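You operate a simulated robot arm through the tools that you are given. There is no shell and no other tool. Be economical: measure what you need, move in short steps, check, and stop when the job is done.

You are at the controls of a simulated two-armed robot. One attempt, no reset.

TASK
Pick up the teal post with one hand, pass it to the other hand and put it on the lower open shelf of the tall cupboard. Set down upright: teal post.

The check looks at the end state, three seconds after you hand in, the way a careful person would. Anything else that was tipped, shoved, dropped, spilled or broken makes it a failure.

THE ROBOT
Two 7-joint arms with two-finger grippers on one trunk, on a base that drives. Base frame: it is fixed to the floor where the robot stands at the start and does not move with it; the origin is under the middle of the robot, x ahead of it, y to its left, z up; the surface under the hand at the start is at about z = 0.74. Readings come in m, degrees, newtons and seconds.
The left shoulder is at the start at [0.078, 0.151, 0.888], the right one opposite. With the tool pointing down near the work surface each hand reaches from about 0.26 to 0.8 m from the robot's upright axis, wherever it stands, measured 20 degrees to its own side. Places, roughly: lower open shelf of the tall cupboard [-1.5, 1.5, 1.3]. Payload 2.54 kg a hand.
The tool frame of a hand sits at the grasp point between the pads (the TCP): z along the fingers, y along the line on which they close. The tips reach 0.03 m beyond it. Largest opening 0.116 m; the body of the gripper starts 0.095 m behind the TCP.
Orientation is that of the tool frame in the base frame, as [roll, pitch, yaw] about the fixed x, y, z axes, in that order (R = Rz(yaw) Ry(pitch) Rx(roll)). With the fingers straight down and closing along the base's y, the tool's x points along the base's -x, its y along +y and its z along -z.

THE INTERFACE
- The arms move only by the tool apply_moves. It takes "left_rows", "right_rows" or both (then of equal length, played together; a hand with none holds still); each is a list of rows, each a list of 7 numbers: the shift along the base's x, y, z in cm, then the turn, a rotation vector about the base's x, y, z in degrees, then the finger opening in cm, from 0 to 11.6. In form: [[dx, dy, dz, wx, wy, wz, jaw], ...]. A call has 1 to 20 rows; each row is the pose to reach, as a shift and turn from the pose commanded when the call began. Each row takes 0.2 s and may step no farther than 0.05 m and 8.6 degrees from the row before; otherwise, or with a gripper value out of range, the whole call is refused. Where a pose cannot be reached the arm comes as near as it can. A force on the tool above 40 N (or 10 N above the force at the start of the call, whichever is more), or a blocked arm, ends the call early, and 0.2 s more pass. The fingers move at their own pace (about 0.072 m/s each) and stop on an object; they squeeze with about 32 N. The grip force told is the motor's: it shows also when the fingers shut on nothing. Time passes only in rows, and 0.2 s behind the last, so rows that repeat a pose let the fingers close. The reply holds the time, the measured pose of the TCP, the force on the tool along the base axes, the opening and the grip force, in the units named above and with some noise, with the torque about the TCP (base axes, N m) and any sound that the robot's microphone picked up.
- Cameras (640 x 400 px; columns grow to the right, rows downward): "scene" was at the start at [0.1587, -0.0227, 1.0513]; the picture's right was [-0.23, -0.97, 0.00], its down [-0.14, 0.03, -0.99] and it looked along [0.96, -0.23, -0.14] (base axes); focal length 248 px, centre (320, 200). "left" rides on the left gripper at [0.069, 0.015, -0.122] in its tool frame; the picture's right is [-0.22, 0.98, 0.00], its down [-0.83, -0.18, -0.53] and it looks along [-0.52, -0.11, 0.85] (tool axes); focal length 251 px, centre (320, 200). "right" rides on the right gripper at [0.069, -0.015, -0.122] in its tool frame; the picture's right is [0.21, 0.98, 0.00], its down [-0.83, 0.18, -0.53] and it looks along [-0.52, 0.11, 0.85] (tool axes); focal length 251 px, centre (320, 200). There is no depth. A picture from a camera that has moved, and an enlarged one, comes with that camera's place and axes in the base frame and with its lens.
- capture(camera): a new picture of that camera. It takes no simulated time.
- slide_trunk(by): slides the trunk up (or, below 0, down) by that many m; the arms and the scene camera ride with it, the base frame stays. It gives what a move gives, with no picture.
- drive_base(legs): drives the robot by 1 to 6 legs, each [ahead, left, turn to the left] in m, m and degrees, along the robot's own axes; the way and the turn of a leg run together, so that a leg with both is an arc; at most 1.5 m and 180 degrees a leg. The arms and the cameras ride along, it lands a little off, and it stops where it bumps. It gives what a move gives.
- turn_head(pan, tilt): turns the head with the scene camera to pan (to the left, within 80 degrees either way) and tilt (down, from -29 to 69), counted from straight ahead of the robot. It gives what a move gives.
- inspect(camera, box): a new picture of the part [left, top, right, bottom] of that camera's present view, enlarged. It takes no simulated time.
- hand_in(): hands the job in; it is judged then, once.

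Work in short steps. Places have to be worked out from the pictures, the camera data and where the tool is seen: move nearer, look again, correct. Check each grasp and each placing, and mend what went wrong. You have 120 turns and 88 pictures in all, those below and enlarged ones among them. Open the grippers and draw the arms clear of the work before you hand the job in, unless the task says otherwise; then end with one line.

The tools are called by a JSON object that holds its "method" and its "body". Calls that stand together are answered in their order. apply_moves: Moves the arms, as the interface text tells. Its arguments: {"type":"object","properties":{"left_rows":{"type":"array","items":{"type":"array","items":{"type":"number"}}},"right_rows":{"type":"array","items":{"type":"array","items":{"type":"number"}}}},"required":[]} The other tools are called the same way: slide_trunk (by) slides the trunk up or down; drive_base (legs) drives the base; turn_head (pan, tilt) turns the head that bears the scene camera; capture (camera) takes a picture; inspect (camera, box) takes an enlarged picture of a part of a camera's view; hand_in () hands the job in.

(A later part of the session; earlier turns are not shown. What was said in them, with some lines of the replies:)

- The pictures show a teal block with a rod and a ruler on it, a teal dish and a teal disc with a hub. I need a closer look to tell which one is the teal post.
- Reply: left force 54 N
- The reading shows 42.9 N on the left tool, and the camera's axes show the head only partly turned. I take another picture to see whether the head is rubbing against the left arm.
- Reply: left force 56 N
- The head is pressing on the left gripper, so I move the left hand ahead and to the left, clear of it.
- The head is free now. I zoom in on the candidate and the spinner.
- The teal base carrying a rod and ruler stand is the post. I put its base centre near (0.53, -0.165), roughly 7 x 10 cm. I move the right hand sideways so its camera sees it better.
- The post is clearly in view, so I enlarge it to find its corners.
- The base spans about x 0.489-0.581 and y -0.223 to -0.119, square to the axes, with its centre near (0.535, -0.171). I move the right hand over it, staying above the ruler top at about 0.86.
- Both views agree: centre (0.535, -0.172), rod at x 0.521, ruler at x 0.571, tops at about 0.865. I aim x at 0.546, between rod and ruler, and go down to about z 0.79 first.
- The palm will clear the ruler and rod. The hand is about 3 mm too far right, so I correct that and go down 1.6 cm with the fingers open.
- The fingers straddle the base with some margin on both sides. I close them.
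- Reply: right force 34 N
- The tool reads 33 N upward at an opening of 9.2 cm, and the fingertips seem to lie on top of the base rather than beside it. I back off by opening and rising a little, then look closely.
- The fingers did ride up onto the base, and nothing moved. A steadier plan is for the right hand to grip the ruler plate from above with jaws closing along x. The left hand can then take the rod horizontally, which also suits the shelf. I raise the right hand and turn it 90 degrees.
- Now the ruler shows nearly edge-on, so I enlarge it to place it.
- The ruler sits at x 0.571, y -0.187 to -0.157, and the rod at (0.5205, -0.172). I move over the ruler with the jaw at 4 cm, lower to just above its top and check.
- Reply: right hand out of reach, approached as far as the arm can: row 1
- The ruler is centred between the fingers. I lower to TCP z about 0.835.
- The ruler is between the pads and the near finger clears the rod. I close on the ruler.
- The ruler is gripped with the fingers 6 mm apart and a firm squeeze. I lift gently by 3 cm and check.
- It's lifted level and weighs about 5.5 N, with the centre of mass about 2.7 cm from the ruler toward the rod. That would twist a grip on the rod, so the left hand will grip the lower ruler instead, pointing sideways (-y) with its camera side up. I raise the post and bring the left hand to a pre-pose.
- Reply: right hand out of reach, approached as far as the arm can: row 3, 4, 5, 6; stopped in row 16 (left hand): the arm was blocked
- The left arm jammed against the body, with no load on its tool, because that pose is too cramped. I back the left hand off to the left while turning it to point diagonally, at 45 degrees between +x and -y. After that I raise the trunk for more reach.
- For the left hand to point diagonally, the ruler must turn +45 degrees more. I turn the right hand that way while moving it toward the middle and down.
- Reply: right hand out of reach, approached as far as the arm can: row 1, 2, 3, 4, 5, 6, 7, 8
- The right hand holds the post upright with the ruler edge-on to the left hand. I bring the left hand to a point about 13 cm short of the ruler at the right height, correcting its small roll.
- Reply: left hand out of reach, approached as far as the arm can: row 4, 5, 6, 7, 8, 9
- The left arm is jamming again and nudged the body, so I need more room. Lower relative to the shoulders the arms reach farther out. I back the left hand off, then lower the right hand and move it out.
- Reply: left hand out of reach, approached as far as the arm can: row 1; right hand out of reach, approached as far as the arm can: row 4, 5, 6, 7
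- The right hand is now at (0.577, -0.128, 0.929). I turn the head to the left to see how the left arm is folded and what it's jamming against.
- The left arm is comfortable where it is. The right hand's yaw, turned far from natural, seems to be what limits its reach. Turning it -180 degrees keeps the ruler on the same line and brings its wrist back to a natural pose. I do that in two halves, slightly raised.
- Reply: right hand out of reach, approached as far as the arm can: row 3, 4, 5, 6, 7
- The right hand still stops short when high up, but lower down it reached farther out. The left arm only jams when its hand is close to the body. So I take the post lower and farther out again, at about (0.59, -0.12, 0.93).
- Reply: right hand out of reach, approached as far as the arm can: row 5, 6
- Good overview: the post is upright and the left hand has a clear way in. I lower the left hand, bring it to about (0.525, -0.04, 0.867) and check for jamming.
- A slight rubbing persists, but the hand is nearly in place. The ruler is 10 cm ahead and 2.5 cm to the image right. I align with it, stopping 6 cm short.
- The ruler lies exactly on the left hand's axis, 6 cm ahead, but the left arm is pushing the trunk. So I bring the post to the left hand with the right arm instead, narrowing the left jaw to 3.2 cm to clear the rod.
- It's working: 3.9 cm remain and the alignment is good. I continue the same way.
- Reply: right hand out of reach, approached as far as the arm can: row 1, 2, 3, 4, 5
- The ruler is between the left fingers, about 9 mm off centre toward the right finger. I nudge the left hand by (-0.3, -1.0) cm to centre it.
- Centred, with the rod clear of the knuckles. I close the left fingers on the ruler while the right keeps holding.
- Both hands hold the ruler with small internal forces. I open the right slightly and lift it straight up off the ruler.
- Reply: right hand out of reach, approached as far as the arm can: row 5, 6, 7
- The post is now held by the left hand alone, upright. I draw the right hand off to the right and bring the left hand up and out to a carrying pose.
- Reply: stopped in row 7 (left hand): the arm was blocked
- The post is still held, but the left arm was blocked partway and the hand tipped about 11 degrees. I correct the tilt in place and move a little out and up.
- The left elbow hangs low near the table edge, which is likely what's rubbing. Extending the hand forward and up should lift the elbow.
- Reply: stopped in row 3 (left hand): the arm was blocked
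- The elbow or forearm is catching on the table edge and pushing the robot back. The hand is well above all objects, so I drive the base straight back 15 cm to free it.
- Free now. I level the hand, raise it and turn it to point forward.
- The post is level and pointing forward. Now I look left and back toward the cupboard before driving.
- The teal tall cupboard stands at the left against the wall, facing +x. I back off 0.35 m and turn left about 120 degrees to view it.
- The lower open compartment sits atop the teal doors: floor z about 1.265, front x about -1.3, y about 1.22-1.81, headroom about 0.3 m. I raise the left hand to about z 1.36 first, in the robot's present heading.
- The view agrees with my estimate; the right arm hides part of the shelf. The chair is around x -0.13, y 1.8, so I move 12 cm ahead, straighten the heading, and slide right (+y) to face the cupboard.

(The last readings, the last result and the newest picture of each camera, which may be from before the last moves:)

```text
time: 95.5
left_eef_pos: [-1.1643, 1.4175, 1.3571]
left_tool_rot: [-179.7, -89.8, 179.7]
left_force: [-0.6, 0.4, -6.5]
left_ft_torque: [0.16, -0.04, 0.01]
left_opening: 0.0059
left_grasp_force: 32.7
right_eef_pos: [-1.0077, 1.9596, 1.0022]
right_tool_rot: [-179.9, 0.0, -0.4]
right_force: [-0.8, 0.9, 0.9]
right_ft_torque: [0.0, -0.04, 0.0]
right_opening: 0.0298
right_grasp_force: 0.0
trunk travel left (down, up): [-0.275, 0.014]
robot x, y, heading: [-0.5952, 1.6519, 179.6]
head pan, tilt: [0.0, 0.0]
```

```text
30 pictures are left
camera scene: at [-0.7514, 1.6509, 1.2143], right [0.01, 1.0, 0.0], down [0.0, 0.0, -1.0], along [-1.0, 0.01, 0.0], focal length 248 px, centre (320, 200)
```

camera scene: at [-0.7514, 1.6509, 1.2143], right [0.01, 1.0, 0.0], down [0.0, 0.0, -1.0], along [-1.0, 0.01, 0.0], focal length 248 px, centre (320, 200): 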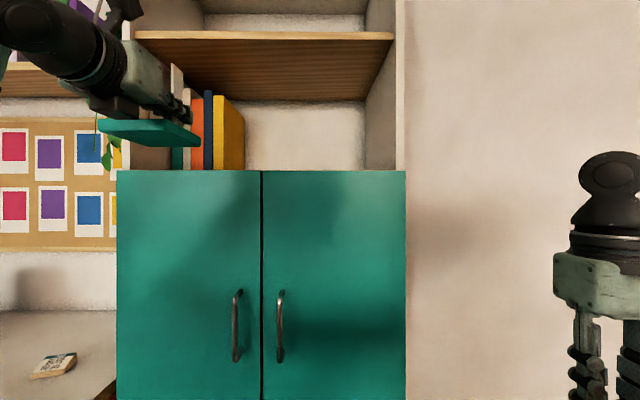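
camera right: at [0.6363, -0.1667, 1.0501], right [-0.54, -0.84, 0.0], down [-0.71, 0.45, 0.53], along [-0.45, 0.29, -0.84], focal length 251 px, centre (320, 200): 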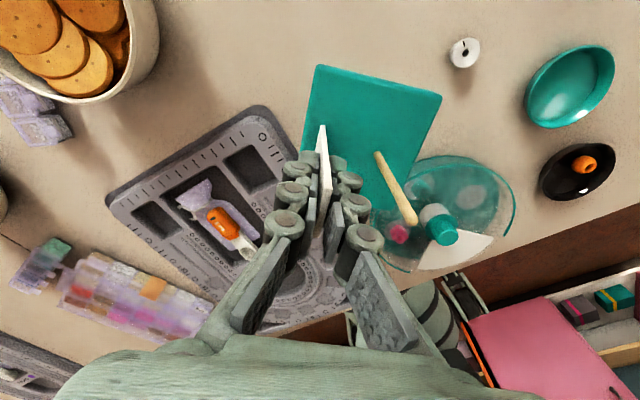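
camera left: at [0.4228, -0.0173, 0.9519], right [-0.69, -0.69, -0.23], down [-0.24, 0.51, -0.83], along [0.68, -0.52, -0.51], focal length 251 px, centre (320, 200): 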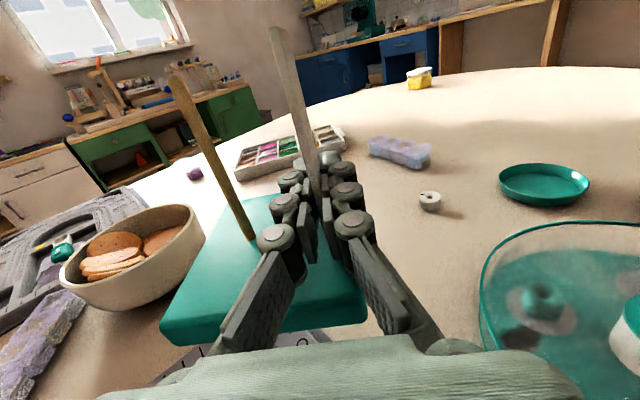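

Books stand at the left of the lower compartment and its middle and right are free. I slide the base 0.2 m right, so the post lines up with the free area, and look with the left hand camera from above shelf level.

{"method": "drive_base", "body": {"legs": [[0, -0.2, 0]]}}

{"method": "capture", "body": {"camera": "left"}}

{"method": "capture", "body": {"camera": "scene"}}

```text
time: 98.1
left_eef_pos: [-1.1643, 1.6152, 1.3572]
left_tool_rot: [-176.2, -89.8, 176.0]
left_force: [-0.7, 0.9, -5.7]
left_ft_torque: [0.19, -0.03, 0.03]
left_opening: 0.0059
left_grasp_force: 32.4
right_eef_pos: [-1.0064, 2.1571, 1.0022]
right_tool_rot: [-179.9, 0.0, -0.6]
right_force: [0.7, 0.4, -0.4]
right_ft_torque: [-0.01, 0.02, 0.03]
right_opening: 0.0301
right_grasp_force: 0.1
trunk travel left (down, up): [-0.275, 0.014]
robot x, y, heading: [-0.5889, 1.8477, 179.3]
head pan, tilt: [0.0, 0.0]
```

```text
29 pictures are left
camera left: at [-1.0433, 1.6312, 1.427], right [0.0, 0.98, -0.21], down [0.54, -0.18, -0.82], along [-0.84, -0.11, -0.52], focal length 251 px, centre (320, 200)
```

left: 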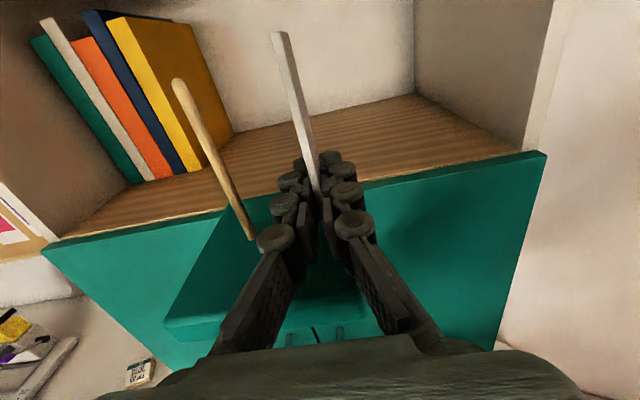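

```text
28 pictures are left
camera scene: at [-0.7497, 1.8481, 1.2143], right [0.01, 1.0, 0.0], down [0.0, 0.0, -1.0], along [-1.0, 0.01, 0.0], focal length 248 px, centre (320, 200)
```

scene: 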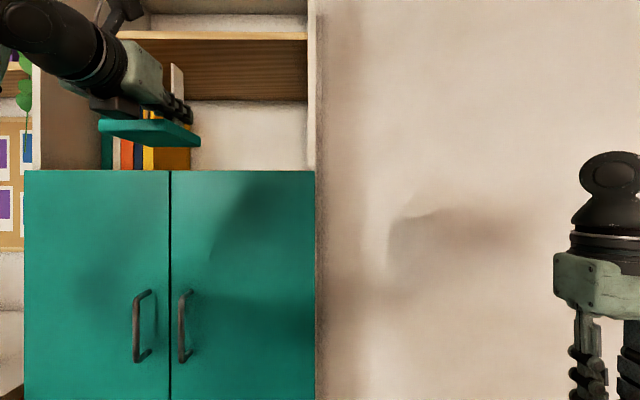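

The shelf floor is clear wood, level with the door top at z about 1.28, front at x -1.294. The post's base is about 3.5 cm above it. I drive 0.25 m straight ahead so the base ends 7 cm inside.

{"method": "drive_base", "body": {"legs": [[0.12, 0, 0], [0.13, 0, 0]]}}

{"method": "capture", "body": {"camera": "left"}}

{"method": "capture", "body": {"camera": "scene"}}

```text
time: 100.2
left_eef_pos: [-1.4077, 1.6177, 1.3579]
left_tool_rot: [-179.7, -89.8, 179.5]
left_force: [-0.7, -0.2, -5.1]
left_ft_torque: [0.15, 0.04, -0.02]
left_opening: 0.006
left_grasp_force: 31.8
right_eef_pos: [-1.2489, 2.159, 1.0021]
right_tool_rot: [-179.9, 0.0, -0.5]
right_force: [0.3, 0.1, 1.1]
right_ft_torque: [0.02, -0.07, 0.0]
right_opening: 0.03
right_grasp_force: 0.1
trunk travel left (down, up): [-0.275, 0.014]
robot x, y, heading: [-0.8341, 1.8506, 179.4]
head pan, tilt: [0.0, 0.0]
```

```text
27 pictures are left
camera left: at [-1.287, 1.6326, 1.4264], right [0.0, 0.98, -0.21], down [0.54, -0.18, -0.82], along [-0.84, -0.11, -0.52], focal length 251 px, centre (320, 200)
```

left: 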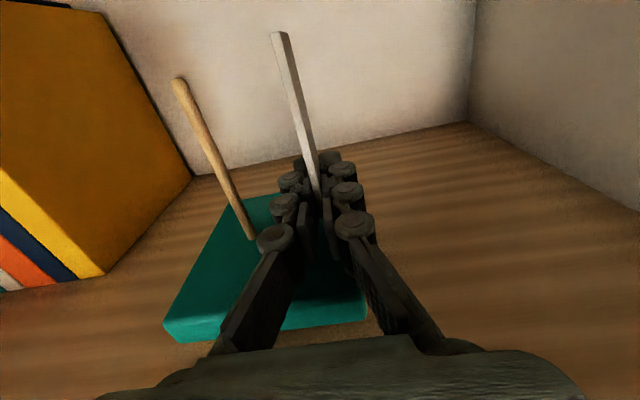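

```text
26 pictures are left
camera scene: at [-0.9935, 1.8499, 1.2141], right [0.01, 1.0, 0.0], down [0.0, 0.0, -1.0], along [-1.0, 0.01, 0.0], focal length 248 px, centre (320, 200)
```

scene: 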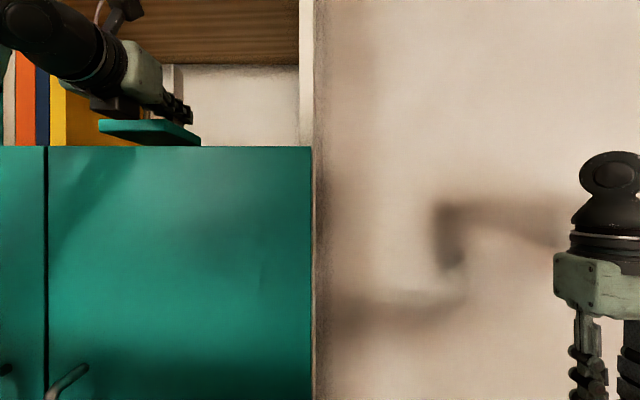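

The post is inside above the shelf, clear of the books. I lower in small steps and watch the tool force.

{"method": "apply_moves", "body": {"left_rows": [[0, 0, -1, 0, 0, 0, 0], [0, 0, -2, 0, 0, 0, 0], [0, 0, -2.7, 0, 0, 0, 0], [0, 0, -2.7, 0, 0, 0, 0]]}}

{"method": "capture", "body": {"camera": "left"}}

```text
time: 101.2
left_eef_pos: [-1.4095, 1.6162, 1.3286]
left_tool_rot: [-178.3, -89.8, 178.1]
left_force: [0.9, -0.1, -5.2]
left_ft_torque: [0.18, -0.01, -0.01]
left_opening: 0.006
left_grasp_force: 31.3
right_eef_pos: [-1.2494, 2.1598, 1.0021]
right_tool_rot: [-179.9, -0.1, -0.5]
right_force: [0.7, 0.0, 0.3]
right_ft_torque: [-0.01, -0.02, 0.0]
right_opening: 0.03
right_grasp_force: 0.0
trunk travel left (down, up): [-0.275, 0.014]
robot x, y, heading: [-0.834, 1.8526, 179.3]
head pan, tilt: [0.0, 0.0]
```

```text
25 pictures are left
camera left: at [-1.2872, 1.6326, 1.3989], right [0.0, 0.98, -0.21], down [0.54, -0.18, -0.82], along [-0.84, -0.11, -0.52], focal length 251 px, centre (320, 200)
```

left: 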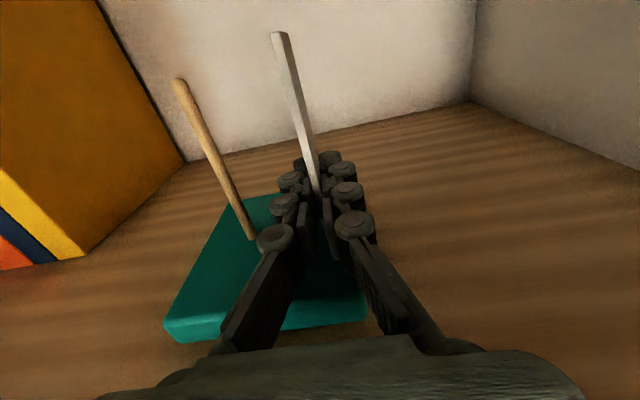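

No contact yet at z 1.329. I go on in 3 mm steps.

{"method": "apply_moves", "body": {"left_rows": [[0, 0, -0.3, 0, 0, 0, 0], [0, 0, -0.5, 0, 0, 0, 0], [0, 0, -0.5, 0, 0, 0, 0]]}}

```text
time: 102.0
left_eef_pos: [-1.4085, 1.6164, 1.3257]
left_tool_rot: [-170.9, -89.9, 170.6]
left_force: [-1.0, -0.1, -1.1]
left_ft_torque: [-0.03, -0.16, -0.04]
left_opening: 0.0061
left_grasp_force: 31.4
right_eef_pos: [-1.248, 2.1591, 1.0031]
right_tool_rot: [-179.9, 0.0, -0.5]
right_force: [-0.4, 1.0, 0.4]
right_ft_torque: [0.0, 0.01, 0.01]
right_opening: 0.0301
right_grasp_force: 0.2
trunk travel left (down, up): [-0.275, 0.014]
robot x, y, heading: [-0.8353, 1.8509, 179.6]
head pan, tilt: [0.0, 0.0]
```

Contact: the force dropped from -5.2 to -1.1 N. I take 1 mm more and check the seating.

{"method": "apply_moves", "body": {"left_rows": [[0, 0, -0.15, 0, 0, 0, 0], [0, 0, -0.15, 0, 0, 0, 0]]}}

{"method": "capture", "body": {"camera": "left"}}

```text
time: 102.6
left_eef_pos: [-1.4076, 1.6173, 1.3259]
left_tool_rot: [39.0, -89.9, -39.2]
left_force: [-6.5, 0.4, 11.3]
left_ft_torque: [-0.05, -0.63, -0.09]
left_opening: 0.0059
left_grasp_force: 32.4
right_eef_pos: [-1.2489, 2.1587, 1.0037]
right_tool_rot: [180.0, 0.1, -0.6]
right_force: [0.3, 0.1, 0.0]
right_ft_torque: [0.0, -0.01, 0.0]
right_opening: 0.03
right_grasp_force: 0.0
trunk travel left (down, up): [-0.275, 0.014]
robot x, y, heading: [-0.8362, 1.8482, 179.5]
head pan, tilt: [0.0, 0.0]
```

```text
24 pictures are left
camera left: at [-1.2856, 1.6336, 1.3945], right [0.0, 0.98, -0.21], down [0.53, -0.18, -0.83], along [-0.85, -0.11, -0.52], focal length 251 px, centre (320, 200)
```

left: 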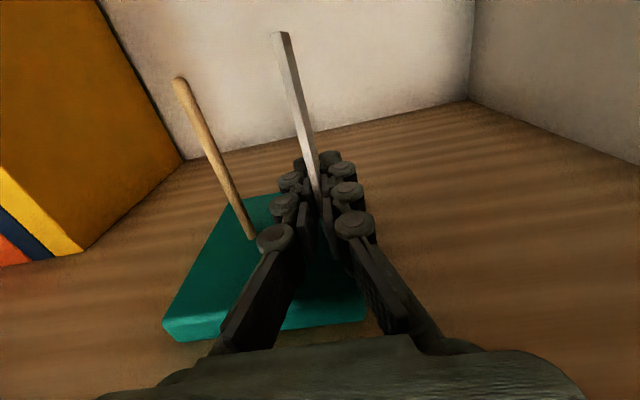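

It's seated. I ease off 1 mm to unload, then open the fingers slowly to 3 cm.

{"method": "apply_moves", "body": {"left_rows": [[0, 0, 0.12, 0, 0, 0, 0], [0, 0, 0.12, 0, 0, 0, 0.5], [0, 0, 0.12, 0, 0, 0, 0.9], [0, 0, 0.12, 0, 0, 0, 1.5], [0, 0, 0.12, 0, 0, 0, 2.2], [0, 0, 0.12, 0, 0, 0, 3], [0, 0, 0.12, 0, 0, 0, 3]]}}

{"method": "capture", "body": {"camera": "left"}}

```text
time: 104.2
left_eef_pos: [-1.4073, 1.6176, 1.3254]
left_tool_rot: [-174.6, -89.9, 174.5]
left_force: [-0.3, -0.1, 0.1]
left_ft_torque: [0.01, 0.03, 0.0]
left_opening: 0.0301
left_grasp_force: 0.1
right_eef_pos: [-1.2481, 2.1584, 1.0025]
right_tool_rot: [-179.9, 0.1, -0.5]
right_force: [0.2, -0.2, -0.4]
right_ft_torque: [-0.02, 0.01, -0.01]
right_opening: 0.0302
right_grasp_force: 0.1
trunk travel left (down, up): [-0.275, 0.014]
robot x, y, heading: [-0.8373, 1.8512, 179.6]
head pan, tilt: [0.0, 0.0]
```

```text
23 pictures are left
camera left: at [-1.2852, 1.6335, 1.3949], right [0.0, 0.98, -0.21], down [0.54, -0.18, -0.82], along [-0.84, -0.11, -0.52], focal length 251 px, centre (320, 200)
```

left: 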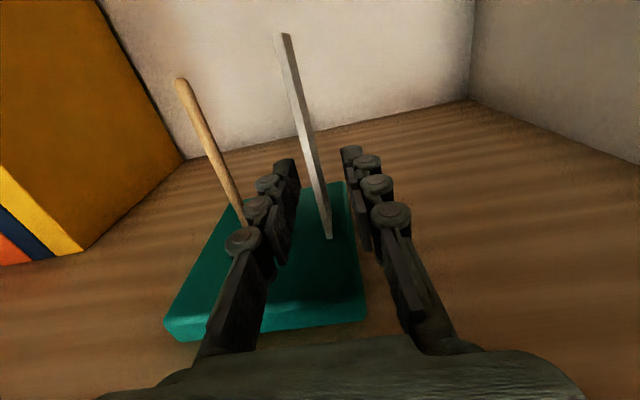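

Released and standing. The fingers clear both rod and ruler, so I withdraw the hand straight back with the arm.

{"method": "apply_moves", "body": {"left_rows": [[1.5, 0, 0, 0, 0, 0, 3], [3, 0, 0, 0, 0, 0, 3], [5, 0, 0, 0, 0, 0, 3], [8, 0, 0, 0, 0, 0, 3], [11, 0, 0.5, 0, 0, 0, 3], [11, 0, 0.5, 0, 0, 0, 3]]}}

{"method": "capture", "body": {"camera": "left"}}

```text
time: 105.6
left_eef_pos: [-1.2988, 1.6155, 1.3303]
left_tool_rot: [-177.5, -89.8, 177.4]
left_force: [-0.3, -0.8, -0.2]
left_ft_torque: [0.01, -0.02, 0.01]
left_opening: 0.03
left_grasp_force: 0.0
right_eef_pos: [-1.2498, 2.158, 1.0034]
right_tool_rot: [-179.9, 0.0, -0.5]
right_force: [1.0, -0.4, 0.1]
right_ft_torque: [-0.03, 0.0, -0.01]
right_opening: 0.0301
right_grasp_force: 0.0
trunk travel left (down, up): [-0.275, 0.014]
robot x, y, heading: [-0.8369, 1.85, 179.4]
head pan, tilt: [0.0, 0.0]
```

```text
22 pictures are left
camera left: at [-1.1764, 1.6315, 1.3995], right [0.0, 0.98, -0.21], down [0.54, -0.18, -0.82], along [-0.84, -0.11, -0.52], focal length 251 px, centre (320, 200)
```

left: 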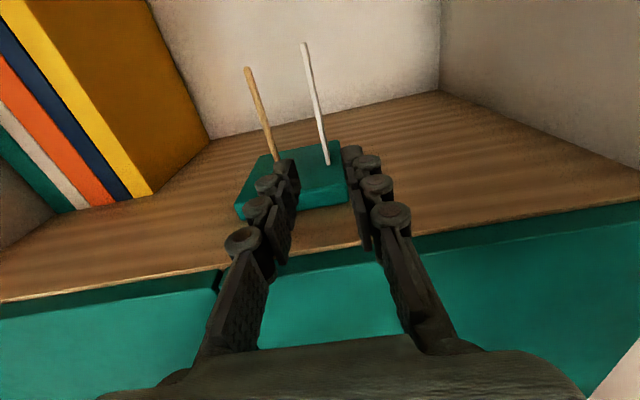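

The post stands flat on the shelf and the hand is nearly out. I drive back 0.2 m to draw the robot clear (the chair is further back), open both grippers and take a last look.

{"method": "drive_base", "body": {"legs": [[-0.2, 0, 0]]}}

{"method": "apply_moves", "body": {"left_rows": [[0, 0, 0, 0, 0, 0, 8], [0, 0, 0, 0, 0, 0, 11], [0, 0, 0, 0, 0, 0, 11]], "right_rows": [[0, 0, 0, 0, 0, 0, 8], [0, 0, 0, 0, 0, 0, 11], [0, 0, 0, 0, 0, 0, 11]]}}

{"method": "capture", "body": {"camera": "left"}}

{"method": "capture", "body": {"camera": "scene"}}

```text
time: 107.2
left_eef_pos: [-1.0957, 1.6133, 1.3303]
left_tool_rot: [-174.3, -89.9, 174.2]
left_force: [0.1, 0.2, 0.0]
left_ft_torque: [0.04, 0.01, -0.02]
left_opening: 0.0299
left_grasp_force: 0.0
right_eef_pos: [-1.0486, 2.1567, 1.0036]
right_tool_rot: [-179.8, 0.1, -0.4]
right_force: [0.8, -1.0, 0.7]
right_ft_torque: [-0.01, 0.04, 0.02]
right_opening: 0.0298
right_grasp_force: 0.1
trunk travel left (down, up): [-0.275, 0.014]
robot x, y, heading: [-0.6346, 1.8464, 179.4]
head pan, tilt: [0.0, 0.0]
```

```text
time: 108.0
left_eef_pos: [-1.0948, 1.6123, 1.3299]
left_tool_rot: [-176.3, -89.8, 176.4]
left_force: [-0.9, -0.3, -0.5]
left_ft_torque: [0.02, 0.01, 0.02]
left_opening: 0.1099
left_grasp_force: 0.0
right_eef_pos: [-1.0484, 2.1565, 1.0038]
right_tool_rot: [-179.9, 0.0, -0.3]
right_force: [-0.2, -0.5, 0.1]
right_ft_torque: [-0.01, 0.01, -0.02]
right_opening: 0.1102
right_grasp_force: 0.1
trunk travel left (down, up): [-0.275, 0.014]
robot x, y, heading: [-0.6334, 1.8501, 179.9]
head pan, tilt: [0.0, 0.0]
```

```text
21 pictures are left
camera left: at [-0.9746, 1.6292, 1.3996], right [0.0, 0.98, -0.21], down [0.54, -0.18, -0.82], along [-0.84, -0.12, -0.52], focal length 251 px, centre (320, 200)
```

left: 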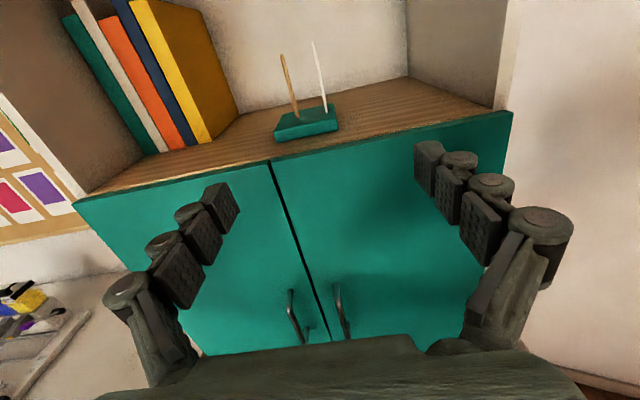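

```text
20 pictures are left
camera scene: at [-0.791, 1.8483, 1.2144], right [0.01, 1.0, 0.0], down [0.0, 0.0, -1.0], along [-1.0, 0.01, 0.0], focal length 248 px, centre (320, 200)
```

scene: 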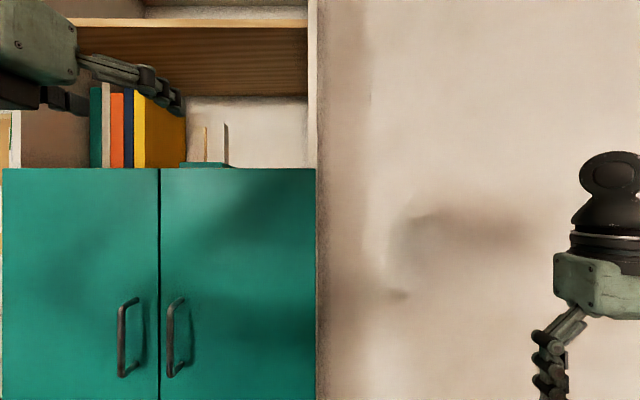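

The post stands upright on the lower open shelf, both grippers are open and clear, and nothing else is disturbed in these views. I hand in.

{"method": "hand_in", "body": {}}

```text
The job is handed in.
```

I picked up the teal post with the right hand, passed it to the left, and set it upright on the lower open shelf of the tall cupboard; I saw nothing else moved or tipped.
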